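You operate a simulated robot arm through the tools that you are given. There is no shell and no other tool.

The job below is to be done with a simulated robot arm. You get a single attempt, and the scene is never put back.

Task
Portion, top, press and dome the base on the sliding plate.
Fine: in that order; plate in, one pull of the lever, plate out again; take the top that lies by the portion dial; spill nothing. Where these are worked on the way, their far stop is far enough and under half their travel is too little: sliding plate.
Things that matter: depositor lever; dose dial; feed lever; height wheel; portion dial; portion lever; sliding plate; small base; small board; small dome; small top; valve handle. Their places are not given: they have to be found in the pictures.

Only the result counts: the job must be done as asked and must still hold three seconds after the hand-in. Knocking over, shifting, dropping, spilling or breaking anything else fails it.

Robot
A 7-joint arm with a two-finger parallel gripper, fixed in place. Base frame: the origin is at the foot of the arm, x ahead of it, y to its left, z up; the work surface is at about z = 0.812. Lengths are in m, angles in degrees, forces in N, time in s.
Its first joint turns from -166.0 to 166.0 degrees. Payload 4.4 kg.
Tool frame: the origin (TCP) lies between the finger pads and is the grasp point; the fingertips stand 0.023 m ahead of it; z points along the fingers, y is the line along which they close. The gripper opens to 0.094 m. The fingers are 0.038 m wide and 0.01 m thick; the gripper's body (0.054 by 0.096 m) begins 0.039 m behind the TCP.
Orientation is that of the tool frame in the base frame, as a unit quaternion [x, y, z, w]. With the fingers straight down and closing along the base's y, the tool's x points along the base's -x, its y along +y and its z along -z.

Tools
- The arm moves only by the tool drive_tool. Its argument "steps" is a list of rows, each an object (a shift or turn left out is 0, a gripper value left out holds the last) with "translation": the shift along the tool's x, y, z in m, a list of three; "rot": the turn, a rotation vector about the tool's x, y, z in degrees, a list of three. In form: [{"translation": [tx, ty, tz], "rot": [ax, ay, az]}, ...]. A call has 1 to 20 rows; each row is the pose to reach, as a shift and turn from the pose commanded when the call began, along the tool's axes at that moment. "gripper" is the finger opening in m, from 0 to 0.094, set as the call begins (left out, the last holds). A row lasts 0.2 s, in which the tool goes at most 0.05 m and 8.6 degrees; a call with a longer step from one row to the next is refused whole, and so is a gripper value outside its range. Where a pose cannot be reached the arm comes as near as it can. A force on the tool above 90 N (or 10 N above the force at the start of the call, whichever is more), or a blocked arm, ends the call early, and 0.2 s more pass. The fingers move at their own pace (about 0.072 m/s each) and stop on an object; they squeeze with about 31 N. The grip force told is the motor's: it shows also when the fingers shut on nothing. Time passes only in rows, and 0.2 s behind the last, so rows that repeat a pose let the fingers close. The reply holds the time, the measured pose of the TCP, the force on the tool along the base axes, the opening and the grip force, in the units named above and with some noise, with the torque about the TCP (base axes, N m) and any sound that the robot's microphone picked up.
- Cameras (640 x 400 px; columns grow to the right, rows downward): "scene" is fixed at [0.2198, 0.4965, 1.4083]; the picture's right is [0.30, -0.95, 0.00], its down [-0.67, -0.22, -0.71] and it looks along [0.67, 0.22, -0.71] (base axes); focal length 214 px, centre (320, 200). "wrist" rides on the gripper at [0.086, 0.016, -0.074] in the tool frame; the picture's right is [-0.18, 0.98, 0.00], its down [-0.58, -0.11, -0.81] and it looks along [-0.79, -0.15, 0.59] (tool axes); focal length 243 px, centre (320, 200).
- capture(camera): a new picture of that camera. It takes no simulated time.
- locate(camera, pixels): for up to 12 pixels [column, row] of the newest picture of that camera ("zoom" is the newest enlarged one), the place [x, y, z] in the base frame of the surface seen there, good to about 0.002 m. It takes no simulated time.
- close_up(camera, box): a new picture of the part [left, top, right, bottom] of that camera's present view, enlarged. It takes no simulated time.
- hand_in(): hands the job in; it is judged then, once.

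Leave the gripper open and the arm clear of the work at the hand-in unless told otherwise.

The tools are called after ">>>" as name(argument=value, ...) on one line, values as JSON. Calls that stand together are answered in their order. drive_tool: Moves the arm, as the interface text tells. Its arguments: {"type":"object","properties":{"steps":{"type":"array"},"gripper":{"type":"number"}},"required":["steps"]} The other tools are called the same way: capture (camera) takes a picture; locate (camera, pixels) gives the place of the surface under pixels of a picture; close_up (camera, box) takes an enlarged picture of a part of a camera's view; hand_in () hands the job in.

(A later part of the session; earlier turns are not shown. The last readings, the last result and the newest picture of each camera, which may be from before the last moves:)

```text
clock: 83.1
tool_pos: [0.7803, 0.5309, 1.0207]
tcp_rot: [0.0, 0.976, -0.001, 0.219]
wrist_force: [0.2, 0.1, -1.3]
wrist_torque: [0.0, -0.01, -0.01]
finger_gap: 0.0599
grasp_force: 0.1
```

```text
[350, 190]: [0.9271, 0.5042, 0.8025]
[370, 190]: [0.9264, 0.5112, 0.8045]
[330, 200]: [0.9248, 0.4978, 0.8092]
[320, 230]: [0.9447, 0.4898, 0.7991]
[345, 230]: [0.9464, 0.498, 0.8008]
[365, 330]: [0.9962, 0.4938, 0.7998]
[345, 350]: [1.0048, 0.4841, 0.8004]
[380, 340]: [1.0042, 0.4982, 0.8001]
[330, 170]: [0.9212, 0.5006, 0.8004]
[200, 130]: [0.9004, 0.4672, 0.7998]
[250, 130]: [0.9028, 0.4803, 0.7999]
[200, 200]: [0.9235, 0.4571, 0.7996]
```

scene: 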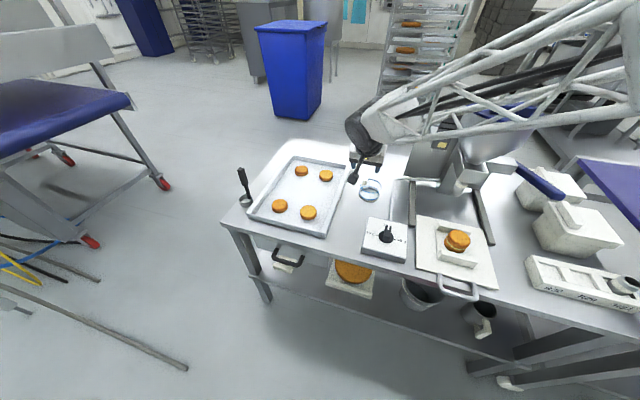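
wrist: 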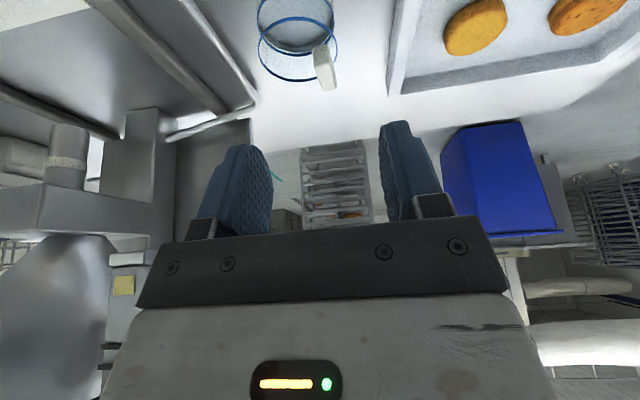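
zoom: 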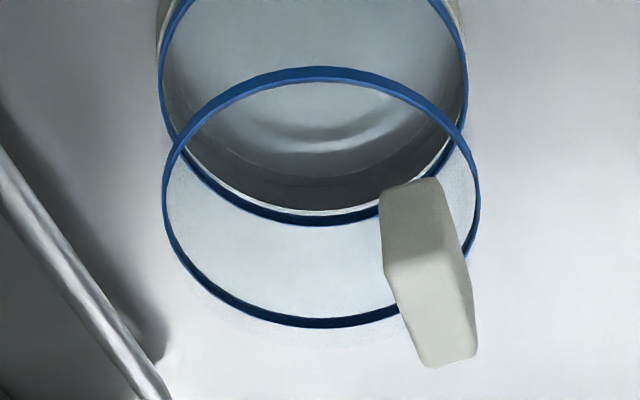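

>>> locate(camera="zoom", pixels=[[385, 205], [410, 188], [432, 183], [388, 268], [452, 248], [395, 280], [430, 362], [470, 350], [460, 262], [420, 230], [435, 310], [465, 300]])

>>> locate(camera="zoom", pixels=[[166, 210], [477, 190], [320, 72], [330, 322], [250, 310], [380, 318], [170, 170], [300, 74], [200, 275], [478, 230], [160, 60], [466, 60]])

```text
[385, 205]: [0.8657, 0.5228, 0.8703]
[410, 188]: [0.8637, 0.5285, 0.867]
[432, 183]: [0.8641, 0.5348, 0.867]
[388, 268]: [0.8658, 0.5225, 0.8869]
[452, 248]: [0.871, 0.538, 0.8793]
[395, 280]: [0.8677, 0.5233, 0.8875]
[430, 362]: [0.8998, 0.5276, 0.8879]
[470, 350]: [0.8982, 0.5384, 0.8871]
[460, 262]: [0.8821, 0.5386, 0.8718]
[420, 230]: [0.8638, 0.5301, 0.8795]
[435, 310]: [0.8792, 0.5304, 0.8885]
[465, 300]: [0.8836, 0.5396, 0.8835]
```

```text
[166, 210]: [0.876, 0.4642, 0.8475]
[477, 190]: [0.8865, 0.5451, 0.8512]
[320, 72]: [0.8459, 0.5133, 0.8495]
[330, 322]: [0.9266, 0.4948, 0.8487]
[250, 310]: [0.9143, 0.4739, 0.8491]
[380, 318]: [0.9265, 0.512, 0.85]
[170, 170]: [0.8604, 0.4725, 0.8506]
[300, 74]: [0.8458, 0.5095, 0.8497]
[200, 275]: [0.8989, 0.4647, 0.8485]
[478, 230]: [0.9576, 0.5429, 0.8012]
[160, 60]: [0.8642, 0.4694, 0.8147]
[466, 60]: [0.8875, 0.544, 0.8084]
```

The dome centre is (0.886, 0.505), its cap apex ≈0.87, and the grip block is offset: x 0.864–0.900, y 0.5225–0.539, z 0.866–0.888. I'll test the reach about 5 cm above the grip pose.

>>> drive_tool(steps=[{"translation": [-0.0195, 0, 0.033]}, {"translation": [-0.039, 0, 0.067]}, {"translation": [-0.0584, 0, 0.1]}, {"translation": [-0.0584, 0, 0.1]}])

>>> capture(camera="wrist")

>>> capture(camera="scene")

```text
clock: 84.1
tool_pos: [0.8763, 0.5306, 0.9544]
tcp_rot: [0.0, 0.976, -0.001, 0.218]
wrist_force: [-0.5, -0.4, 0.0]
wrist_torque: [0.01, 0.02, -0.01]
finger_gap: 0.0599
grasp_force: 0.1
```

```text
taken
```

wrist: 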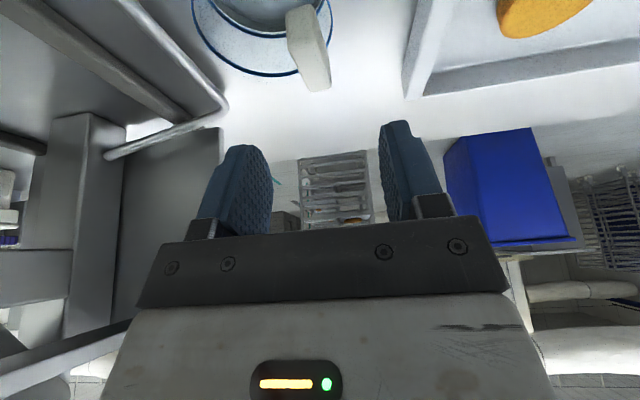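

```text
taken
```

scene: 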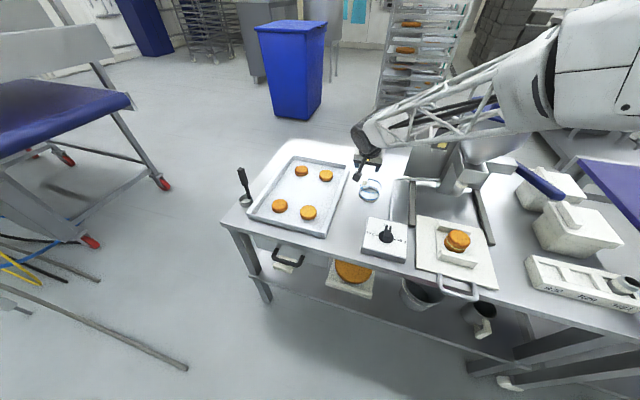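

Reached fine at 25°. I'll reduce the tilt to 13° here to see if that is still reachable (better finger overlap).

>>> drive_tool(steps=[{"translation": [0, 0, 0], "rot": [0, 4, 0]}, {"translation": [0, 0, 0], "rot": [0, 8, 0]}, {"translation": [0, 0, 0], "rot": [0, 12, 0]}, {"translation": [0, 0, 0], "rot": [0, 12, 0]}])

>>> capture(camera="scene")

```text
clock: 85.1
tool_pos: [0.8755, 0.5308, 0.9545]
tcp_rot: [0.0, 0.994, -0.002, 0.113]
wrist_force: [-0.3, -0.3, -0.1]
wrist_torque: [0.0, 0.02, -0.02]
finger_gap: 0.06
grasp_force: 0.0
```

```text
taken
```

scene: 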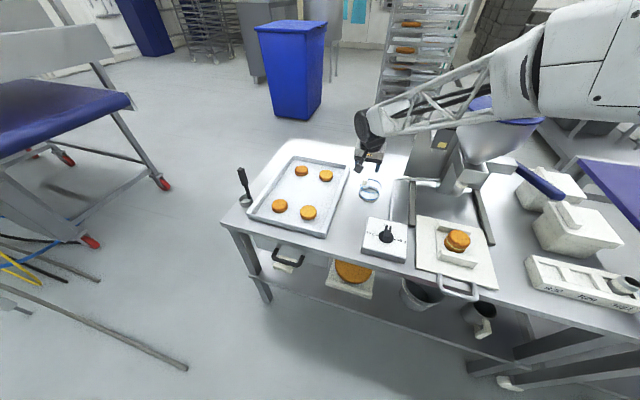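

Still reached at 13°. I'll try going fully vertical here.

>>> drive_tool(steps=[{"translation": [0, 0, 0], "rot": [0, 4, 0]}, {"translation": [0, 0, 0], "rot": [0, 8, 0]}, {"translation": [0, 0, 0], "rot": [0, 13, 0]}, {"translation": [0, 0, 0], "rot": [0, 13, 0]}])

>>> capture(camera="wrist")

```text
clock: 86.1
tool_pos: [0.8773, 0.5296, 0.9542]
tcp_rot: [0.001, 1.0, -0.002, 0.001]
wrist_force: [0.2, 1.2, 0.6]
wrist_torque: [0.02, -0.02, 0.0]
finger_gap: 0.0599
grasp_force: 0.1
```

```text
taken
```

wrist: 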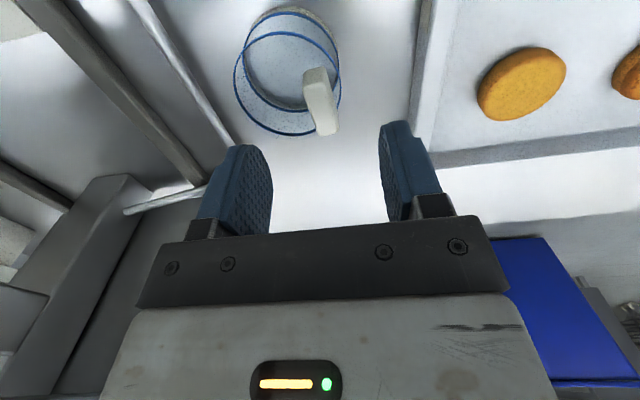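

Vertical also works here. The glass is see-through to locate except at specks, so I'll sample many pixels on the cap to find its height.

>>> close_up(camera="wrist", box=[225, 0, 350, 140])

>>> locate(camera="zoom", pixels=[[310, 190], [300, 210], [290, 230], [280, 250], [320, 240], [340, 250], [260, 220], [250, 260], [300, 270], [330, 290], [270, 290], [240, 240]])

>>> locate(camera="zoom", pixels=[[305, 300], [315, 310], [345, 310], [350, 290], [285, 310], [265, 310], [355, 270], [235, 270], [295, 320], [325, 325], [300, 240], [310, 260]])

```text
2.86 times, centred on (288, 70) of wrist
```

zoom: 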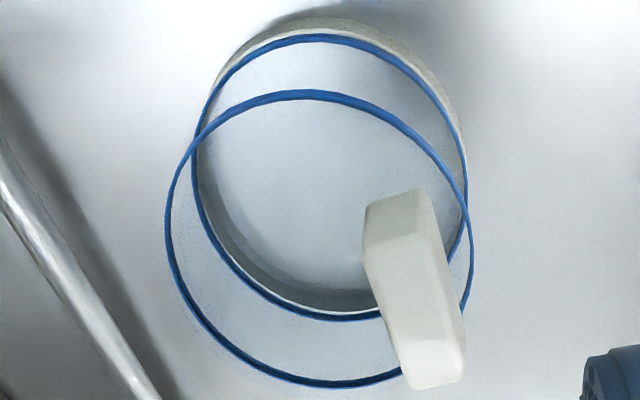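

```text
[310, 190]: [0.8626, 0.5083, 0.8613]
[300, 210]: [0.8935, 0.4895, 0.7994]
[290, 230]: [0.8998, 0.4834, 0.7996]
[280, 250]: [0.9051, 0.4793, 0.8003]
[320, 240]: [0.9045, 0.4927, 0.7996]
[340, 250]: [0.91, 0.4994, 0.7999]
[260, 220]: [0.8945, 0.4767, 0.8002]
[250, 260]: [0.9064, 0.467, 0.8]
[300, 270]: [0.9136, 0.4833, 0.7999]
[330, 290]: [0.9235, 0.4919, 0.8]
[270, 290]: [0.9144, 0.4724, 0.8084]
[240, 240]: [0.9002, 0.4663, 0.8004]
```

```text
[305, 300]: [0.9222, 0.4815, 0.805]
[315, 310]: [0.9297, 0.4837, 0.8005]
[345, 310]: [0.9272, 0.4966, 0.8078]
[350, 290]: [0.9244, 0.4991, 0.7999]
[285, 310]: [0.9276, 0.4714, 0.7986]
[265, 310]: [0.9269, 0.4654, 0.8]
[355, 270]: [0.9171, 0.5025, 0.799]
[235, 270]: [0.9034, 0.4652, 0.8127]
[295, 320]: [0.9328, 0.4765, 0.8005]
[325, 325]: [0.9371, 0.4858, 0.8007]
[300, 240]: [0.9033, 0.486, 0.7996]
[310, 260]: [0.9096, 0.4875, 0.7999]
```

>>> locate(camera="zoom", pixels=[[325, 255], [327, 257], [323, 253], [321, 259], [329, 251], [331, 261], [319, 249], [335, 255], [315, 255], [325, 265], [325, 245], [333, 247]])

>>> locate(camera="zoom", pixels=[[318, 262], [312, 248], [308, 254], [304, 258], [338, 262], [342, 242], [330, 235], [322, 231], [316, 227], [328, 271], [320, 275], [336, 271]])

>>> locate(camera="zoom", pixels=[[326, 254], [324, 258], [322, 262], [328, 248], [334, 252], [314, 260], [310, 244], [306, 250], [340, 258], [344, 250], [332, 240], [318, 236]])

```text
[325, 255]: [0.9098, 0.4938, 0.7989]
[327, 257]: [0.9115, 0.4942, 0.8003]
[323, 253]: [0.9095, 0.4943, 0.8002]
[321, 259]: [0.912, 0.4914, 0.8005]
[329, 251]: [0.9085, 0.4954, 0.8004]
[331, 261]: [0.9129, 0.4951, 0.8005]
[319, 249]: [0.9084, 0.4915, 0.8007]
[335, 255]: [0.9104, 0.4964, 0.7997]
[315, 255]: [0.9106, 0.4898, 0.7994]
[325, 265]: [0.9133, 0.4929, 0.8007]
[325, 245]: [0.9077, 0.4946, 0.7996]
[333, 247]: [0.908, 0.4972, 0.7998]
```

```text
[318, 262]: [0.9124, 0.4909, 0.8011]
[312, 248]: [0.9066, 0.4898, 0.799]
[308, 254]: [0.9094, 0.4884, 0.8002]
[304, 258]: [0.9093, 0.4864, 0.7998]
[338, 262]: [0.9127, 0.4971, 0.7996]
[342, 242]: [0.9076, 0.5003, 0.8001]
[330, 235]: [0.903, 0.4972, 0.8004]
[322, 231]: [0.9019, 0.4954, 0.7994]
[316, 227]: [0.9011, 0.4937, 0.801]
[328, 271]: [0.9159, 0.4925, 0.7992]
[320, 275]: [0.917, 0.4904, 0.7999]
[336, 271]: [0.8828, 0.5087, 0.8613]
```

```text
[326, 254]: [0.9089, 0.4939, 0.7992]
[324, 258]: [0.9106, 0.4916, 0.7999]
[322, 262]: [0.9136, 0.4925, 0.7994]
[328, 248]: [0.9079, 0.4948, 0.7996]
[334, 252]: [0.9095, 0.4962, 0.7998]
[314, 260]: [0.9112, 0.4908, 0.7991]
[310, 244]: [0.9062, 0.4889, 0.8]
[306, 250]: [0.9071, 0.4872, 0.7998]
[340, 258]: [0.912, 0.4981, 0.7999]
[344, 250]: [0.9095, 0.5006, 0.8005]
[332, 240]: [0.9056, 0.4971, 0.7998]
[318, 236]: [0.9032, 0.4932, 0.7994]
```

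A speck near the centre also gave z=0.861, so the cap is a flat top at ≈0.861 and the block sits above it. I'll lower vertically with the fingers at 0.036 apart to TCP z≈0.905 first.

>>> drive_tool(steps=[{"translation": [-0.0047, 0.0012, 0.015]}, {"translation": [-0.0047, 0.0012, 0.03]}, {"translation": [-0.0047, 0.0012, 0.042]}, {"translation": [-0.0047, 0.0012, 0.049]}, {"translation": [-0.0047, 0.0012, 0.049]}], gripper=0.036)

>>> capture(camera="wrist")

>>> close_up(camera="scene", box=[330, 130, 430, 220])

```text
clock: 87.3
tool_pos: [0.8818, 0.5316, 0.9066]
tcp_rot: [0.0, 1.0, -0.001, 0.002]
wrist_force: [-0.5, 0.2, -0.1]
wrist_torque: [0.02, 0.01, 0.03]
finger_gap: 0.0361
grasp_force: 0.0
```

```text
taken
```

wrist: 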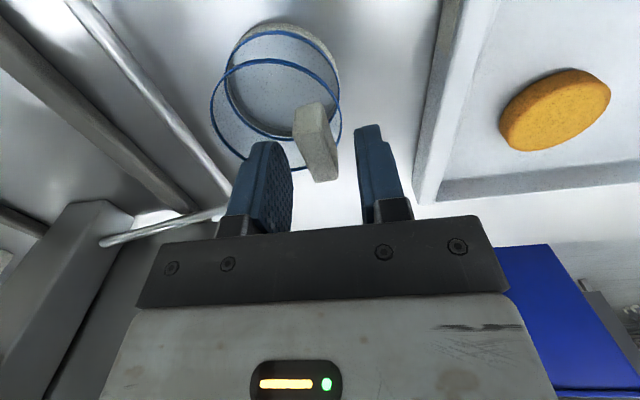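

```text
4.44 times, centred on (380, 175) of scene
```

zoom: 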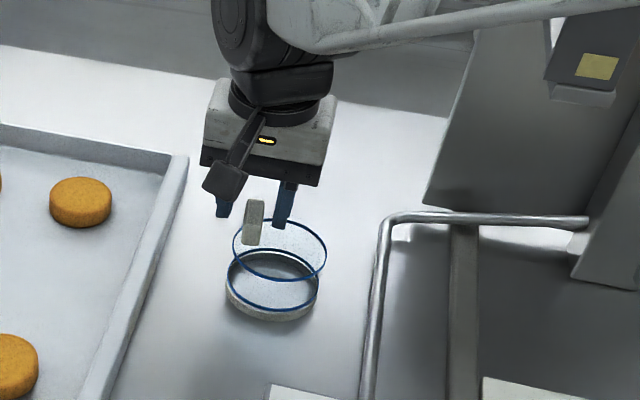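

The block is centred between the fingers at (320,155). I'll lower 15 mm and close gently (target 0.005 for a firm hold).

>>> drive_tool(steps=[{"translation": [0, 0, 0.005]}, {"translation": [0, 0, 0.01]}, {"translation": [0, 0, 0.015]}, {"translation": [0, 0, 0.015]}])

>>> capture(camera="wrist")

>>> close_up(camera="scene", box=[345, 150, 405, 200])

```text
clock: 88.3
tool_pos: [0.8824, 0.5313, 0.8905]
tcp_rot: [0.002, 1.0, -0.002, 0.001]
wrist_force: [0.0, 0.4, -0.7]
wrist_torque: [0.0, 0.0, 0.01]
finger_gap: 0.0361
grasp_force: 0.1
```

```text
taken
```

wrist: 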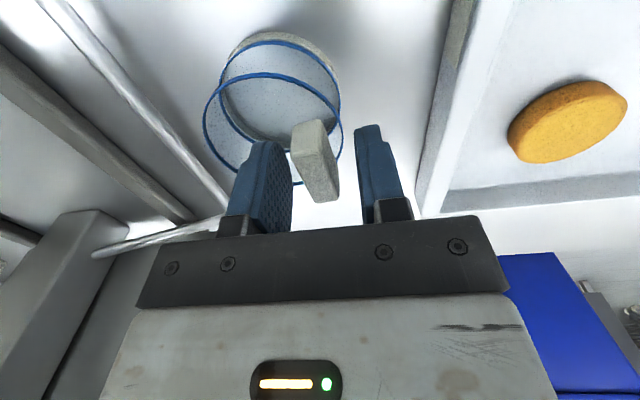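

```text
8.00 times, centred on (375, 175) of scene
```

zoom: 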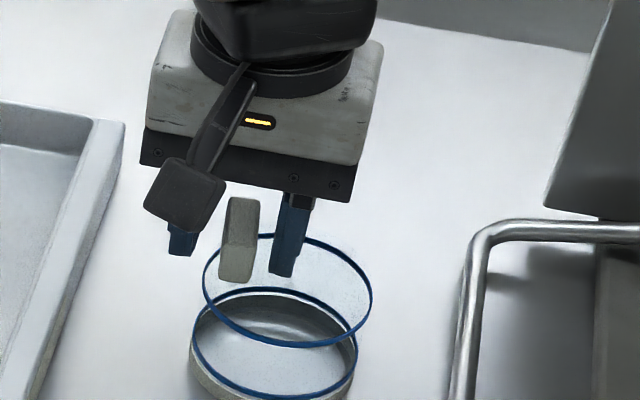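

The block is between the fingers. Closing on it.

>>> drive_tool(steps=[{"translation": [0, 0, 0]}, {"translation": [0, 0, 0]}, {"translation": [0, 0, 0]}], gripper=0.0)

>>> capture(camera="wrist")

```text
clock: 89.1
tool_pos: [0.8819, 0.5312, 0.8907]
tcp_rot: [0.001, 1.0, -0.001, 0.001]
wrist_force: [0.4, -0.2, 0.1]
wrist_torque: [-0.01, -0.01, 0.01]
finger_gap: 0.0151
grasp_force: 31.5
```

```text
taken
```

wrist: 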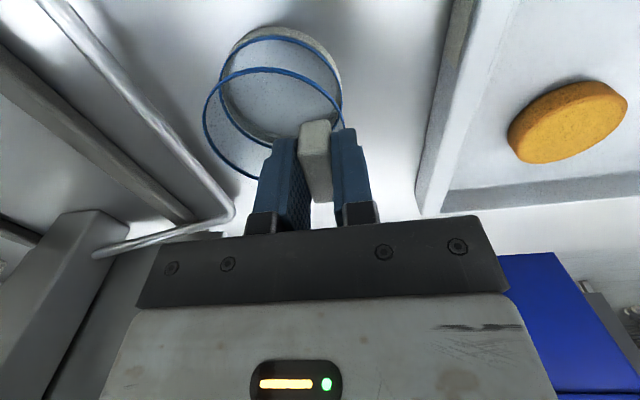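

The block is held (gap 0.015, 31 N). I'll lift slowly by 2 cm and look.

>>> drive_tool(steps=[{"translation": [0, 0, -0.002]}, {"translation": [0, 0, -0.005]}, {"translation": [0, 0, -0.01]}, {"translation": [0, 0, -0.015]}, {"translation": [0, 0, -0.02]}])

>>> capture(camera="wrist")

>>> close_up(camera="scene", box=[345, 150, 405, 210])

```text
clock: 90.3
tool_pos: [0.8812, 0.5319, 0.9099]
tcp_rot: [0.001, 1.0, -0.001, 0.001]
wrist_force: [-0.2, -0.2, 0.3]
wrist_torque: [0.03, -0.01, -0.02]
finger_gap: 0.0151
grasp_force: 30.7
```

```text
taken
```

wrist: 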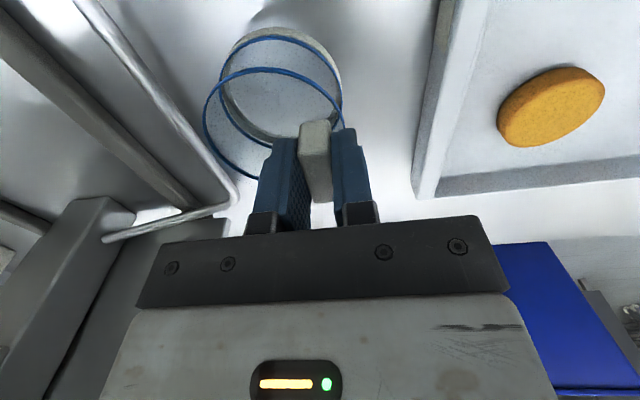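

```text
6.67 times, centred on (375, 180) of scene
```

zoom: 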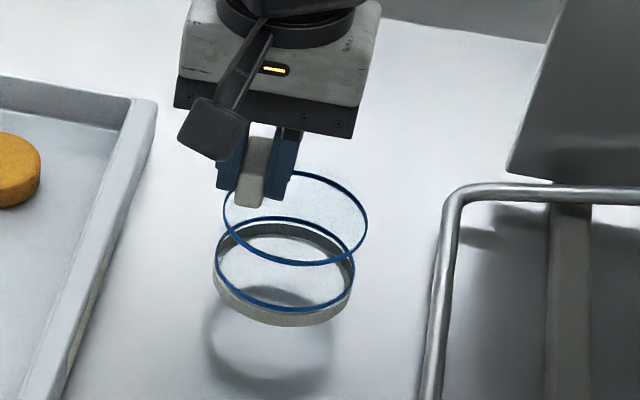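

The whole dome including its cream rim lifted cleanly. Its bottom is about 0.0905 below the TCP. I'll raise to TCP z≈1.03 and bring it back in −x first.

>>> drive_tool(steps=[{"translation": [0, 0, -0.015]}, {"translation": [0.0, 0, -0.04]}, {"translation": [0.01, 0, -0.07]}, {"translation": [0.03, 0, -0.1]}, {"translation": [0.055, 0, -0.12]}, {"translation": [0.085, 0, -0.125]}, {"translation": [0.115, 0, -0.125]}, {"translation": [0.145, 0, -0.125]}, {"translation": [0.163, 0, -0.125]}, {"translation": [0.17, 0, -0.125]}])

>>> capture(camera="wrist")

>>> capture(camera="scene")

```text
clock: 92.5
tool_pos: [0.7087, 0.5323, 1.035]
tcp_rot: [0.001, 1.0, -0.002, 0.002]
wrist_force: [-0.4, -0.7, -0.6]
wrist_torque: [0.04, 0.03, 0.0]
finger_gap: 0.0151
grasp_force: 30.2
```

```text
taken
```

wrist: 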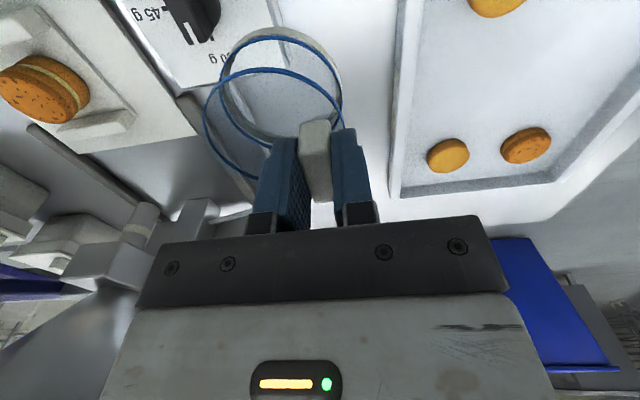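

```text
taken
```

scene: 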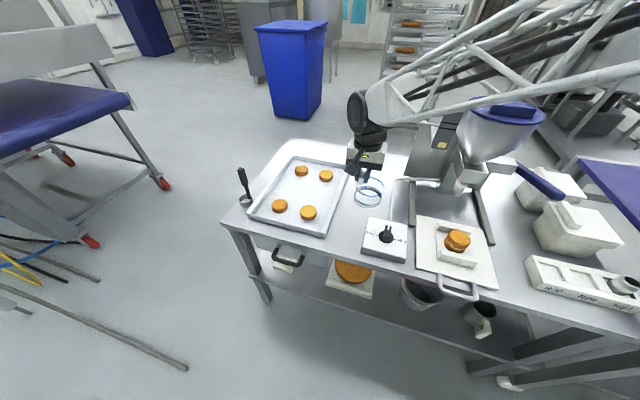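

I'll locate the ring edges of the held dome to know its centre relative to the TCP.

>>> close_up(camera="wrist", box=[195, 20, 355, 190])

>>> locate(camera="zoom", pixels=[[107, 210], [250, 122], [380, 200], [395, 250], [330, 140], [150, 300], [130, 270], [250, 380], [170, 140], [280, 45], [300, 42], [190, 60]])

```text
2.35 times, centred on (275, 105) of wrist
```

zoom: 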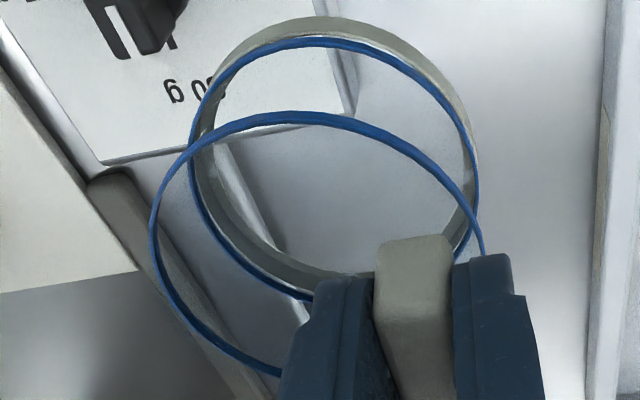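

```text
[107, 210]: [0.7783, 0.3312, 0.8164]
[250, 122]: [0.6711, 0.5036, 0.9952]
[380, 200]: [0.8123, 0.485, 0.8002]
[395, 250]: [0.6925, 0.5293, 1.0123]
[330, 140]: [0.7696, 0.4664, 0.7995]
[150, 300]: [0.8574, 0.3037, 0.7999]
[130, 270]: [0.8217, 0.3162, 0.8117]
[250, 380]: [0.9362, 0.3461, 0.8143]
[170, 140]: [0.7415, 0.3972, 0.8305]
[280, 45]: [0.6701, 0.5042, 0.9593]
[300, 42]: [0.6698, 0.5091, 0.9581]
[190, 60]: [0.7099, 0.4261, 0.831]
```

>>> locate(camera="zoom", pixels=[[153, 215], [153, 240], [285, 118], [200, 333], [190, 322], [482, 245], [320, 43], [193, 140], [476, 190], [320, 22], [430, 70], [210, 355]])

>>> locate(camera="zoom", pixels=[[154, 225], [155, 205], [480, 232], [472, 215], [240, 360], [265, 372], [230, 350], [191, 165], [477, 180], [475, 210], [340, 25], [300, 24]])

```text
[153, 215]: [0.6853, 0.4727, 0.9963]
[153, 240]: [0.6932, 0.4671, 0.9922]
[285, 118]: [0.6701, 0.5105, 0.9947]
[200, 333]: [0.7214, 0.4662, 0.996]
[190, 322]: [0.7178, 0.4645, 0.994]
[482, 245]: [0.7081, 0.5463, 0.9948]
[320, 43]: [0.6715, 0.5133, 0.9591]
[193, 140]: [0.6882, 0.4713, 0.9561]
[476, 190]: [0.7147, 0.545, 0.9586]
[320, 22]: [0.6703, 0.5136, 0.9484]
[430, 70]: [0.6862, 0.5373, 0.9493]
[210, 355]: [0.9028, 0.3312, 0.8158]
```

```text
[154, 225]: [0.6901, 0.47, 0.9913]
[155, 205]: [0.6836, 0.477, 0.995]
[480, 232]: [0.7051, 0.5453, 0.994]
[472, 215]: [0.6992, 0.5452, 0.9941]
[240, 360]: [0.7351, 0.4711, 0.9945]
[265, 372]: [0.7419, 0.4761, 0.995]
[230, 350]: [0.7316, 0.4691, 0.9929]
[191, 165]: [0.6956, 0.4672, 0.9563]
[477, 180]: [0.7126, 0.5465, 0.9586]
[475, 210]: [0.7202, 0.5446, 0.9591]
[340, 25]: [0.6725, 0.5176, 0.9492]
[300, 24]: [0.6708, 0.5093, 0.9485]
```

The held dome is level with its centre at ≈(0.7117, 0.5055). I'll move it −0.2945 m in y and +3 mm in x, staying high.

>>> drive_tool(steps=[{"translation": [0, -0.015, 0]}, {"translation": [0, -0.045, 0]}, {"translation": [0, -0.075, 0]}, {"translation": [-0.001, -0.105, 0]}, {"translation": [-0.001, -0.135, 0]}, {"translation": [-0.002, -0.165, 0]}, {"translation": [-0.002, -0.195, 0]}, {"translation": [-0.003, -0.225, 0]}, {"translation": [-0.003, -0.255, 0]}, {"translation": [-0.003, -0.28, 0]}, {"translation": [-0.003, -0.2945, 0]}, {"translation": [-0.003, -0.2945, 0]}])

>>> capture(camera="wrist")

>>> close_up(camera="wrist", box=[195, 0, 355, 190])

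>>> close_up(camera="scene", box=[400, 170, 520, 280])

```text
clock: 95.1
tool_pos: [0.7143, 0.2355, 1.0358]
tcp_rot: [0.001, 1.0, -0.002, 0.002]
wrist_force: [0.8, 0.4, -0.7]
wrist_torque: [0.05, 0.0, 0.0]
finger_gap: 0.0151
grasp_force: 30.4
```

```text
taken
```

wrist: 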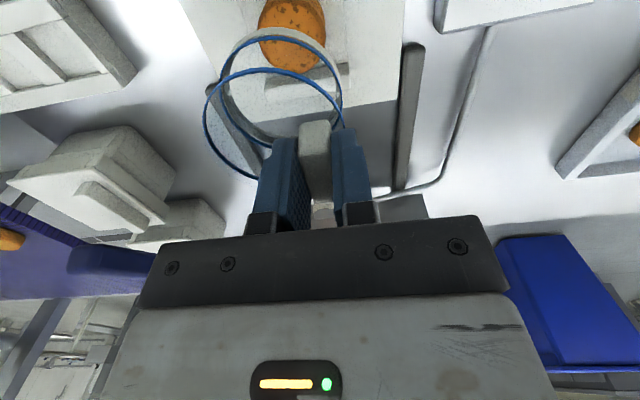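

```text
2.11 times, centred on (275, 95) of wrist
```

zoom: 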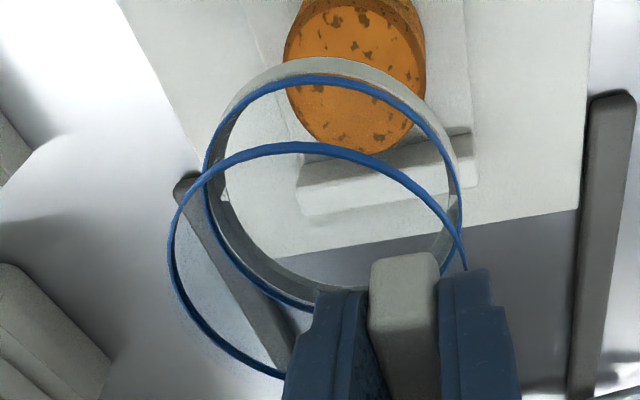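

```text
3.64 times, centred on (460, 225) of scene
```

zoom: 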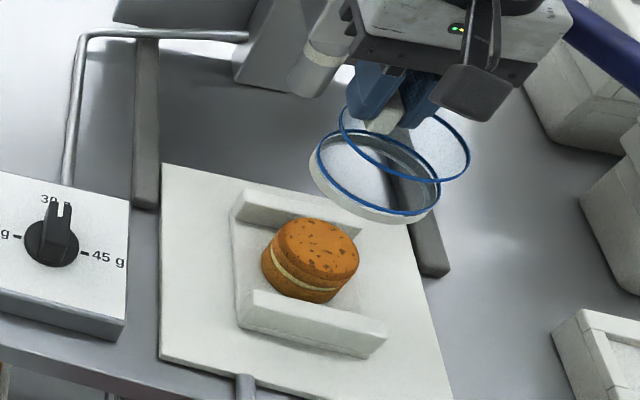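

>>> locate(camera="zoom", pixels=[[169, 245], [172, 215], [300, 147], [280, 147], [450, 225], [458, 240], [210, 335], [240, 360], [200, 322], [270, 374], [320, 78], [205, 175]])

>>> locate(camera="zoom", pixels=[[458, 180], [459, 210], [300, 62], [340, 60], [365, 148], [420, 90], [295, 70], [360, 60], [288, 60], [423, 60], [350, 20], [330, 140]])

```text
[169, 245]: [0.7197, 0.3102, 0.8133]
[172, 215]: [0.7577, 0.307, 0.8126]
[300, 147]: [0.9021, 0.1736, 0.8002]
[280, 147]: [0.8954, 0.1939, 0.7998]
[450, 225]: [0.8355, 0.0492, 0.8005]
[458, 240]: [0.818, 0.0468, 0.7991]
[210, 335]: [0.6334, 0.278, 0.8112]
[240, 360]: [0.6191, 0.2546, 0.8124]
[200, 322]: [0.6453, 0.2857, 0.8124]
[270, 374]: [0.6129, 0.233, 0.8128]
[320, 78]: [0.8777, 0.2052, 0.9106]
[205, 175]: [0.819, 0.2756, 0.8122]
```

```text
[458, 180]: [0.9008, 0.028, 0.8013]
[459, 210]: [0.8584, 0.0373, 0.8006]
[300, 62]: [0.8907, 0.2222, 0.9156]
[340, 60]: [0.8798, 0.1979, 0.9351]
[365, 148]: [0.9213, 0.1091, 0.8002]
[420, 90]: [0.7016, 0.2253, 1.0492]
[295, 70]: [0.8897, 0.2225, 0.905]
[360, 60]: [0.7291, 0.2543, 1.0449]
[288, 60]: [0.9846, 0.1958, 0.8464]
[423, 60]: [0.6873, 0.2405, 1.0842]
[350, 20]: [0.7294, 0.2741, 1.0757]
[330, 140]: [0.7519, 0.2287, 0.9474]
```

That used the scene zoom; I'll redo it on the wrist zoom.

>>> close_up(camera="wrist", box=[195, 0, 355, 190])

>>> locate(camera="zoom", pixels=[[169, 245], [172, 215], [300, 147], [280, 147], [450, 225], [458, 240], [210, 335], [240, 360], [200, 322], [270, 374], [320, 80], [205, 175]])

>>> locate(camera="zoom", pixels=[[458, 180], [459, 210], [300, 62], [340, 60], [365, 148], [420, 90], [293, 70], [360, 115], [288, 50], [424, 60], [350, 20], [330, 140]])

```text
2.11 times, centred on (275, 95) of wrist
```

zoom: 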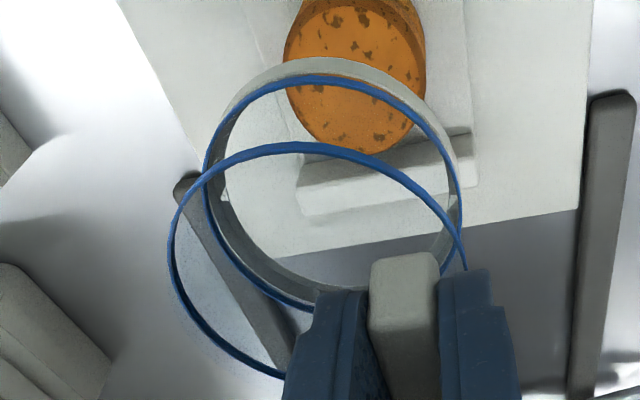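

```text
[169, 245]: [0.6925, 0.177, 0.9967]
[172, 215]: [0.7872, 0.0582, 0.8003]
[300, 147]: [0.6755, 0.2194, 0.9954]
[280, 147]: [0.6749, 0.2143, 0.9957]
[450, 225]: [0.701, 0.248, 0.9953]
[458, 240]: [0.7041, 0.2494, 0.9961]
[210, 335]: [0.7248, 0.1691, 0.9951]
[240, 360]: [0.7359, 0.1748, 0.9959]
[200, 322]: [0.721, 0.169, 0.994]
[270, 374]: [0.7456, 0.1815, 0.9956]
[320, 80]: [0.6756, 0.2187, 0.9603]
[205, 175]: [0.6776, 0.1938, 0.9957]
```

```text
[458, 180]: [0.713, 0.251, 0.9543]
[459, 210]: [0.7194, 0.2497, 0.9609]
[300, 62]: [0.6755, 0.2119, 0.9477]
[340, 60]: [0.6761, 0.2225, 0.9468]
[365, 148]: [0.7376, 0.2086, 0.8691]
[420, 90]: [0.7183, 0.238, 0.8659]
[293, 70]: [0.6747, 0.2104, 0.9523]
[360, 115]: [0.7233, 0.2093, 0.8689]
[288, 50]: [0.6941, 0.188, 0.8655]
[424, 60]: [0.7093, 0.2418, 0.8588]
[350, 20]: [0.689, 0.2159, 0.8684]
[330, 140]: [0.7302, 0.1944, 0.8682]
```

Dome centre ≈(0.716, 0.210), sandwich ≈(0.7145, 0.211). I'll shift −2 mm x, +0.8 mm y and lower until the rim is just above the sandwich top.

>>> drive_tool(steps=[{"translation": [0.002, 0.0008, 0.015]}, {"translation": [0.002, 0.0008, 0.03]}, {"translation": [0.002, 0.0008, 0.045]}, {"translation": [0.002, 0.0008, 0.058]}, {"translation": [0.002, 0.0008, 0.066]}, {"translation": [0.002, 0.0008, 0.066]}])

>>> capture(camera="wrist")

>>> close_up(camera="scene", box=[420, 195, 500, 265])

>>> close_up(camera="wrist", box=[195, 10, 355, 190])

```text
clock: 96.5
tool_pos: [0.7124, 0.238, 0.9692]
tcp_rot: [0.001, 1.0, -0.002, 0.002]
wrist_force: [0.1, -0.4, -0.1]
wrist_torque: [-0.03, -0.01, -0.02]
finger_gap: 0.0153
grasp_force: 31.0
```

```text
taken
```

wrist: 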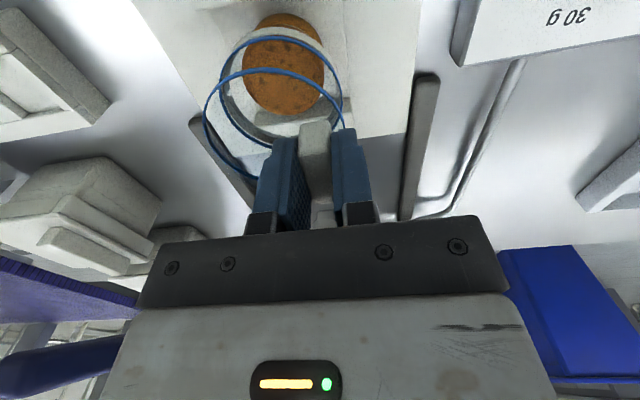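

```text
5.71 times, centred on (460, 230) of scene
```

zoom: 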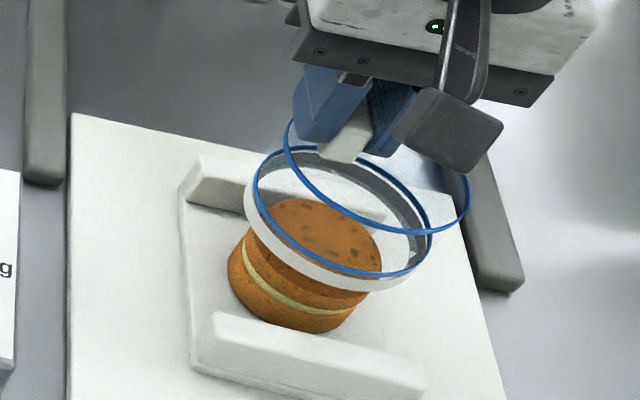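

```text
2.22 times, centred on (275, 100) of wrist
```

zoom: 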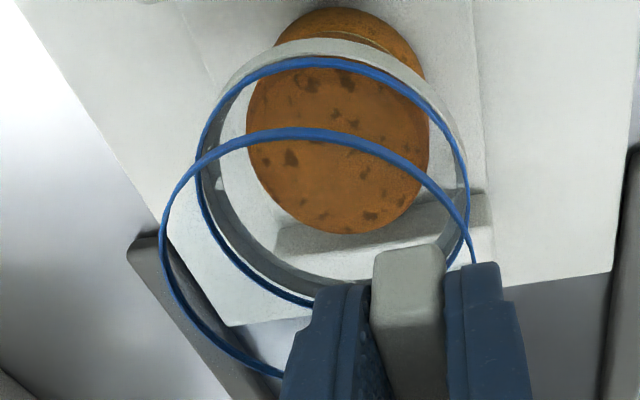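

Now I'll re-measure the ring and the sandwich from this wrist zoom.

>>> locate(camera="zoom", pixels=[[161, 245], [165, 205], [290, 132], [320, 133], [450, 210], [462, 230], [200, 335], [240, 362], [185, 315], [270, 376], [330, 62], [465, 170]])

>>> locate(camera="zoom", pixels=[[250, 130], [247, 150], [335, 228], [340, 222], [427, 150], [424, 110], [330, 20], [330, 12], [345, 100], [410, 200], [275, 200], [300, 25]])

```text
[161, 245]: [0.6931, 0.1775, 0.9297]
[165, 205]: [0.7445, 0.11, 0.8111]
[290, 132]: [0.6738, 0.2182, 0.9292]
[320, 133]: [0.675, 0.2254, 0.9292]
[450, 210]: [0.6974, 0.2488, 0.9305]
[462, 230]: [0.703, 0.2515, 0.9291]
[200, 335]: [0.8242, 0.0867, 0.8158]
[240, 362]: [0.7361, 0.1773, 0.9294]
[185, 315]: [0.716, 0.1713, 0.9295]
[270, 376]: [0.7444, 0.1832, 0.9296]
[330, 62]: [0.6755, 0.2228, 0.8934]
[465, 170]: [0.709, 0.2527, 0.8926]
```

```text
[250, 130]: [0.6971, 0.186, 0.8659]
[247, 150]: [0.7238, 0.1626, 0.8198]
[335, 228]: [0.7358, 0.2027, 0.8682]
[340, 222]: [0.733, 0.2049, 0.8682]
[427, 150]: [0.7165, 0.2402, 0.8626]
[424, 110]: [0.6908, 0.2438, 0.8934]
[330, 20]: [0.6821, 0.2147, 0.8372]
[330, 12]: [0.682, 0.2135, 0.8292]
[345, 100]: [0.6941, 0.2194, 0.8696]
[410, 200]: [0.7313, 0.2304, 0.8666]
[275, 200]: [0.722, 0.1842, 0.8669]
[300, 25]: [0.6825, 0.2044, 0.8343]
```

Dome centre (0.7145, 0.212) vs sandwich ≈(0.7135, 0.2105): good. I'll trim −1 mm each and lower in small steps, watching the force.

>>> drive_tool(steps=[{"translation": [0.001, -0.001, 0.003]}, {"translation": [0.001, -0.001, 0.008]}, {"translation": [0.001, -0.001, 0.014]}, {"translation": [0.001, -0.001, 0.02]}, {"translation": [0.001, -0.001, 0.026]}, {"translation": [0.001, -0.001, 0.032]}, {"translation": [0.001, -0.001, 0.032]}])

>>> capture(camera="wrist")

>>> close_up(camera="scene", box=[420, 195, 500, 265])

>>> close_up(camera="wrist", box=[195, 10, 355, 190])

```text
clock: 98.1
tool_pos: [0.71, 0.2372, 0.9375]
tcp_rot: [0.001, 1.0, -0.002, 0.003]
wrist_force: [-0.6, 0.1, 0.4]
wrist_torque: [0.03, 0.02, 0.03]
finger_gap: 0.0151
grasp_force: 30.5
```

```text
taken
```

wrist: 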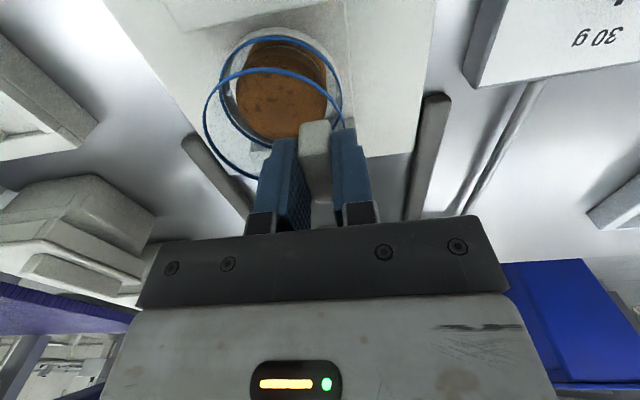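

```text
5.71 times, centred on (460, 230) of scene
```

zoom: 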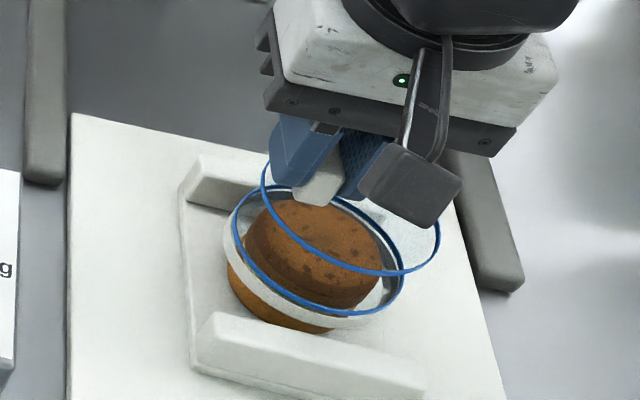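

```text
2.22 times, centred on (275, 100) of wrist
```

zoom: 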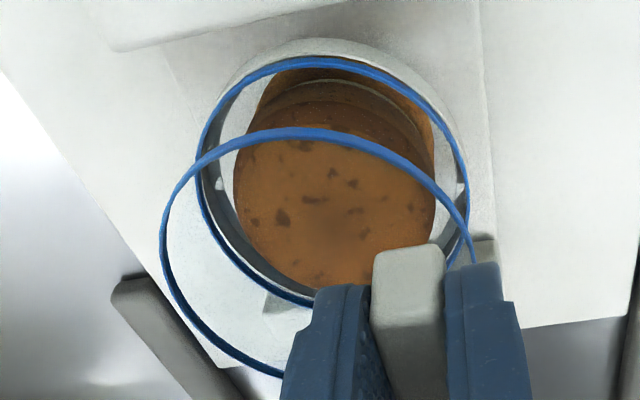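

The rim has passed around the sandwich without contact. I'll continue down another 20 mm between the ribs.

>>> drive_tool(steps=[{"translation": [0, 0, 0.004]}, {"translation": [0, 0, 0.008]}, {"translation": [0, 0, 0.012]}, {"translation": [0, 0, 0.016]}, {"translation": [0, 0, 0.02]}, {"translation": [0, 0, 0.02]}])

>>> capture(camera="wrist")

>>> close_up(camera="scene", box=[420, 195, 500, 265])

>>> close_up(camera="wrist", box=[195, 10, 355, 190])

```text
clock: 99.5
tool_pos: [0.7107, 0.2365, 0.9173]
tcp_rot: [0.001, 1.0, -0.002, 0.001]
wrist_force: [0.5, 0.0, -0.4]
wrist_torque: [0.0, 0.01, -0.02]
finger_gap: 0.0149
grasp_force: 30.8
```

```text
taken
```

wrist: 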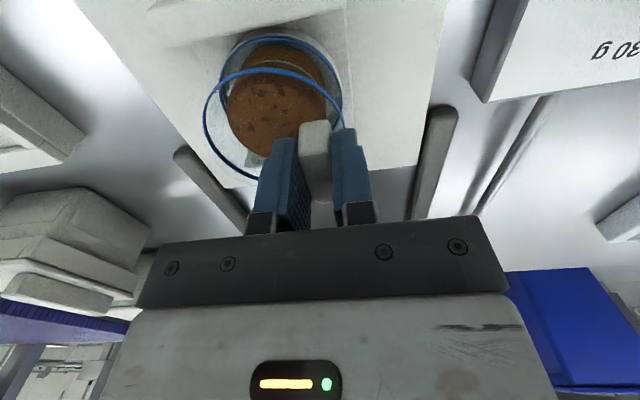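

```text
5.71 times, centred on (460, 230) of scene
```

zoom: 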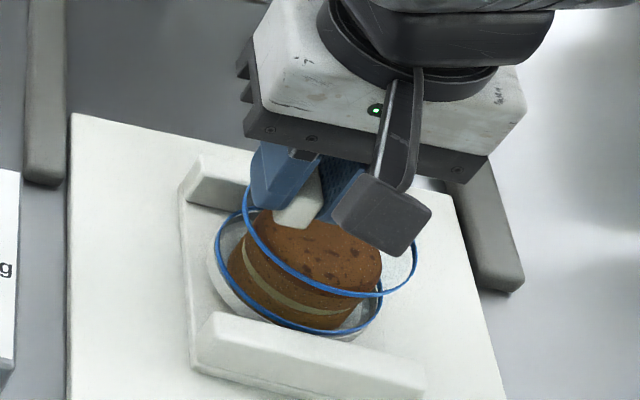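

```text
2.22 times, centred on (275, 100) of wrist
```

zoom: 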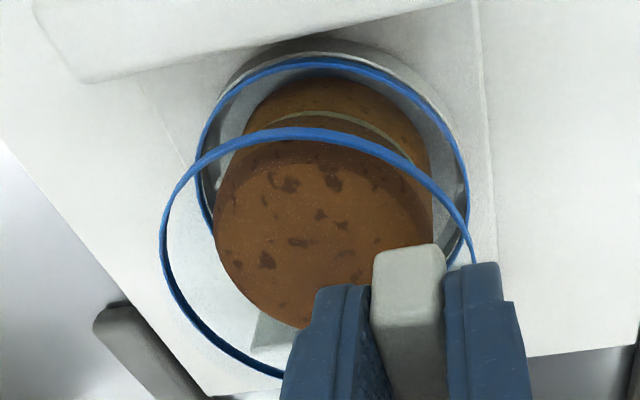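

About 6 mm remain. I'll lower in 1 mm steps until the rim touches the board.

>>> drive_tool(steps=[{"translation": [0, 0, 0.001]}, {"translation": [0, 0, 0.002]}, {"translation": [0, 0, 0.003]}, {"translation": [0, 0, 0.004]}, {"translation": [0, 0, 0.0045]}])

>>> drive_tool(steps=[{"translation": [0, 0, 0.0005]}, {"translation": [0, 0, 0.001]}])

```text
clock: 100.7
tool_pos: [0.7095, 0.2382, 0.9141]
tcp_rot: [0.001, 1.0, -0.002, 0.002]
wrist_force: [-0.8, -0.5, -0.3]
wrist_torque: [-0.02, -0.01, -0.04]
finger_gap: 0.0151
grasp_force: 30.6
```

```text
clock: 101.3
tool_pos: [0.7099, 0.2366, 0.9127]
tcp_rot: [0.001, 1.0, -0.002, 0.002]
wrist_force: [0.5, 0.5, -1.2]
wrist_torque: [-0.01, -0.03, -0.02]
finger_gap: 0.0151
grasp_force: 30.8
```

>>> drive_tool(steps=[{"translation": [0, 0, 0.0005]}, {"translation": [0, 0, 0.001]}])

>>> drive_tool(steps=[{"translation": [0, 0, 0.0005]}, {"translation": [0, 0, 0.0005]}])

>>> close_up(camera="scene", box=[430, 210, 490, 260])

>>> locate(camera="zoom", pixels=[[180, 235], [175, 260], [360, 300], [185, 200], [180, 280], [340, 330]])

```text
clock: 101.9
tool_pos: [0.7095, 0.2375, 0.9112]
tcp_rot: [0.0, 1.0, -0.001, 0.002]
wrist_force: [-0.4, 0.0, 0.2]
wrist_torque: [0.0, -0.01, -0.04]
finger_gap: 0.0152
grasp_force: 31.1
```

```text
clock: 102.5
tool_pos: [0.7107, 0.2369, 0.9119]
tcp_rot: [0.001, 1.0, -0.001, 0.002]
wrist_force: [0.0, 0.1, 0.0]
wrist_torque: [0.06, 0.02, 0.02]
finger_gap: 0.0151
grasp_force: 31.0
```

```text
8.00 times, centred on (460, 235) of scene
```

zoom: 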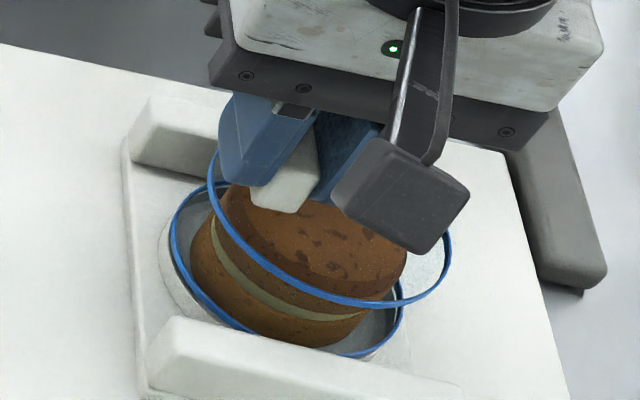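

```text
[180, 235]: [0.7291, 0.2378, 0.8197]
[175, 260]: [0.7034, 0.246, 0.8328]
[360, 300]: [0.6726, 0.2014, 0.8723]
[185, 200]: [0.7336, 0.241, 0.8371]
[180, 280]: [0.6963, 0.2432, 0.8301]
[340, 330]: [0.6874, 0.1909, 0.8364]
```

The ring at z≈0.872 puts the rim about 1.5 mm above the board. Continuing in half-millimetre steps.

>>> drive_tool(steps=[{"translation": [0, 0, 0.0005]}, {"translation": [0, 0, 0.001]}])

>>> drive_tool(steps=[{"translation": [0, 0, 0.0005]}, {"translation": [0, 0, 0.0005]}])

```text
clock: 103.1
tool_pos: [0.7106, 0.2371, 0.9105]
tcp_rot: [0.001, 1.0, -0.001, 0.002]
wrist_force: [-1.4, 0.2, 6.2]
wrist_torque: [-0.02, 0.23, 0.03]
finger_gap: 0.0149
grasp_force: 31.0
```

```text
clock: 103.7
tool_pos: [0.7106, 0.2374, 0.9096]
tcp_rot: [0.001, 1.0, -0.001, 0.003]
wrist_force: [0.5, -2.9, 19.3]
wrist_torque: [-0.1, 0.08, -0.01]
finger_gap: 0.0151
grasp_force: 31.4
```

The rim is down on the board (19 N). I'll ease back 0.5 mm and check the pictures before releasing.

>>> drive_tool(steps=[{"translation": [0, 0, -0.0005]}, {"translation": [0, 0, -0.0005]}])

>>> capture(camera="wrist")

>>> close_up(camera="wrist", box=[195, 10, 355, 190])

>>> close_up(camera="scene", box=[430, 210, 490, 260])

>>> locate(camera="zoom", pixels=[[172, 225], [172, 240], [163, 240], [165, 265], [185, 300], [165, 290], [360, 302], [450, 250], [400, 300], [440, 280], [215, 200], [395, 330]])

```text
clock: 104.3
tool_pos: [0.7105, 0.2371, 0.9103]
tcp_rot: [0.001, 1.0, -0.002, 0.003]
wrist_force: [1.9, -2.5, 24.6]
wrist_torque: [-0.06, 0.01, 0.0]
finger_gap: 0.0148
grasp_force: 31.1
```

```text
taken
```

wrist: 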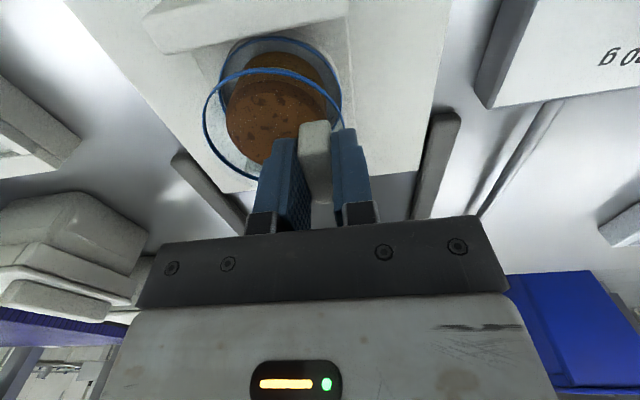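

```text
2.22 times, centred on (275, 100) of wrist
```

zoom: 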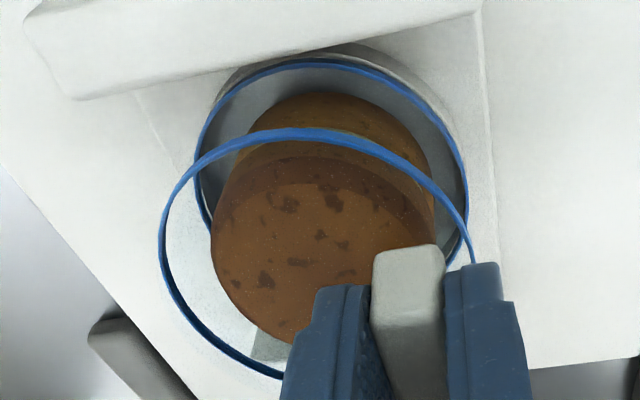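

```text
8.00 times, centred on (460, 235) of scene
```

zoom: 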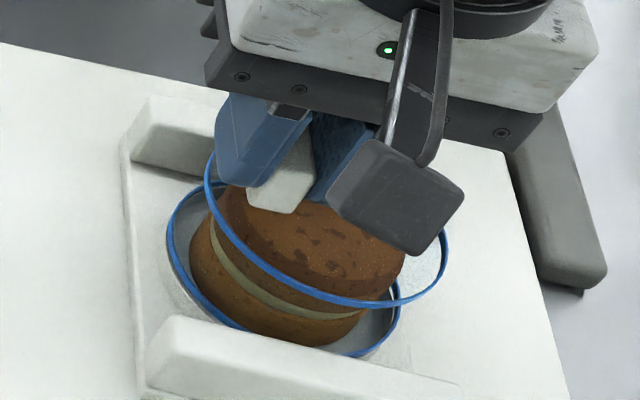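

```text
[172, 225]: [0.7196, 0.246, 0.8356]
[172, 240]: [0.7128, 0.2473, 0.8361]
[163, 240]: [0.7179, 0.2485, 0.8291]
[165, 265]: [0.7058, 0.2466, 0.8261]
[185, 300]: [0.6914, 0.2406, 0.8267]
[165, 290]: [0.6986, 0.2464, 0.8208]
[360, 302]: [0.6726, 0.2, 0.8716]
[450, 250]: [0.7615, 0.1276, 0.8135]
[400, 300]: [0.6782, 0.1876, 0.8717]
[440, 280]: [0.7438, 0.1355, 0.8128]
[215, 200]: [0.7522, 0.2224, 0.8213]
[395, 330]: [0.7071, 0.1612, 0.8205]
```

>>> close_up(camera="wrist", box=[195, 10, 355, 190])

>>> locate(camera="zoom", pixels=[[161, 245], [290, 132], [320, 133], [450, 210], [462, 230], [240, 362], [185, 315], [270, 376], [330, 64], [465, 170], [200, 130], [380, 78]])

>>> locate(camera="zoom", pixels=[[300, 62], [240, 85], [460, 155], [467, 190], [445, 120], [300, 110], [240, 170], [435, 160], [213, 230], [300, 100], [350, 55], [400, 70]])

```text
2.22 times, centred on (275, 100) of wrist
```

zoom: 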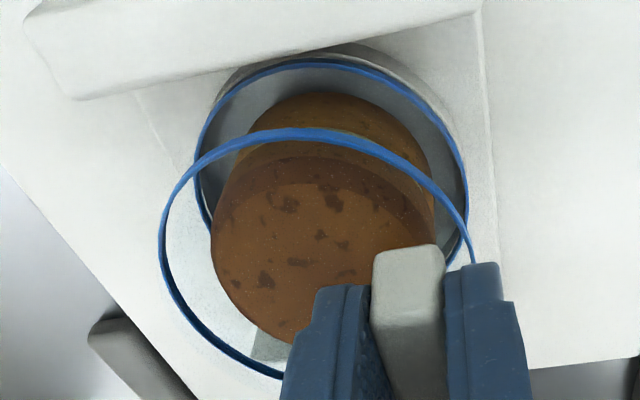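

```text
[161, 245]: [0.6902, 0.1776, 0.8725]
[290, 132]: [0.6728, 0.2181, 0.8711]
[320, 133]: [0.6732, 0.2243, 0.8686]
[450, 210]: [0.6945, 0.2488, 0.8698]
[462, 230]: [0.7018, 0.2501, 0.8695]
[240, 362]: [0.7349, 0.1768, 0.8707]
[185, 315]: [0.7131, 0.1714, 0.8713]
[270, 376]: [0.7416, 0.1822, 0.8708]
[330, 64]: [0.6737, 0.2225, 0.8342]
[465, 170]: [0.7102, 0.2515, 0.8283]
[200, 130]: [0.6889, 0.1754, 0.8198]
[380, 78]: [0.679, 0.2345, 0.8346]
```

```text
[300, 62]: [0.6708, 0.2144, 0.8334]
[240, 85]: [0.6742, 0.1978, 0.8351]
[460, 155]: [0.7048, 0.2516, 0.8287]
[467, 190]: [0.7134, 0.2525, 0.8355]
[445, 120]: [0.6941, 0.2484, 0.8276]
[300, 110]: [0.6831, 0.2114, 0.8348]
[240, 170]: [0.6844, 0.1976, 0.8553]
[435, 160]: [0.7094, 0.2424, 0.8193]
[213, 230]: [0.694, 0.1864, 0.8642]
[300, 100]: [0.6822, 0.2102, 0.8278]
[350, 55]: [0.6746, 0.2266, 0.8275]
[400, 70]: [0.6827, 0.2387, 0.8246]
```

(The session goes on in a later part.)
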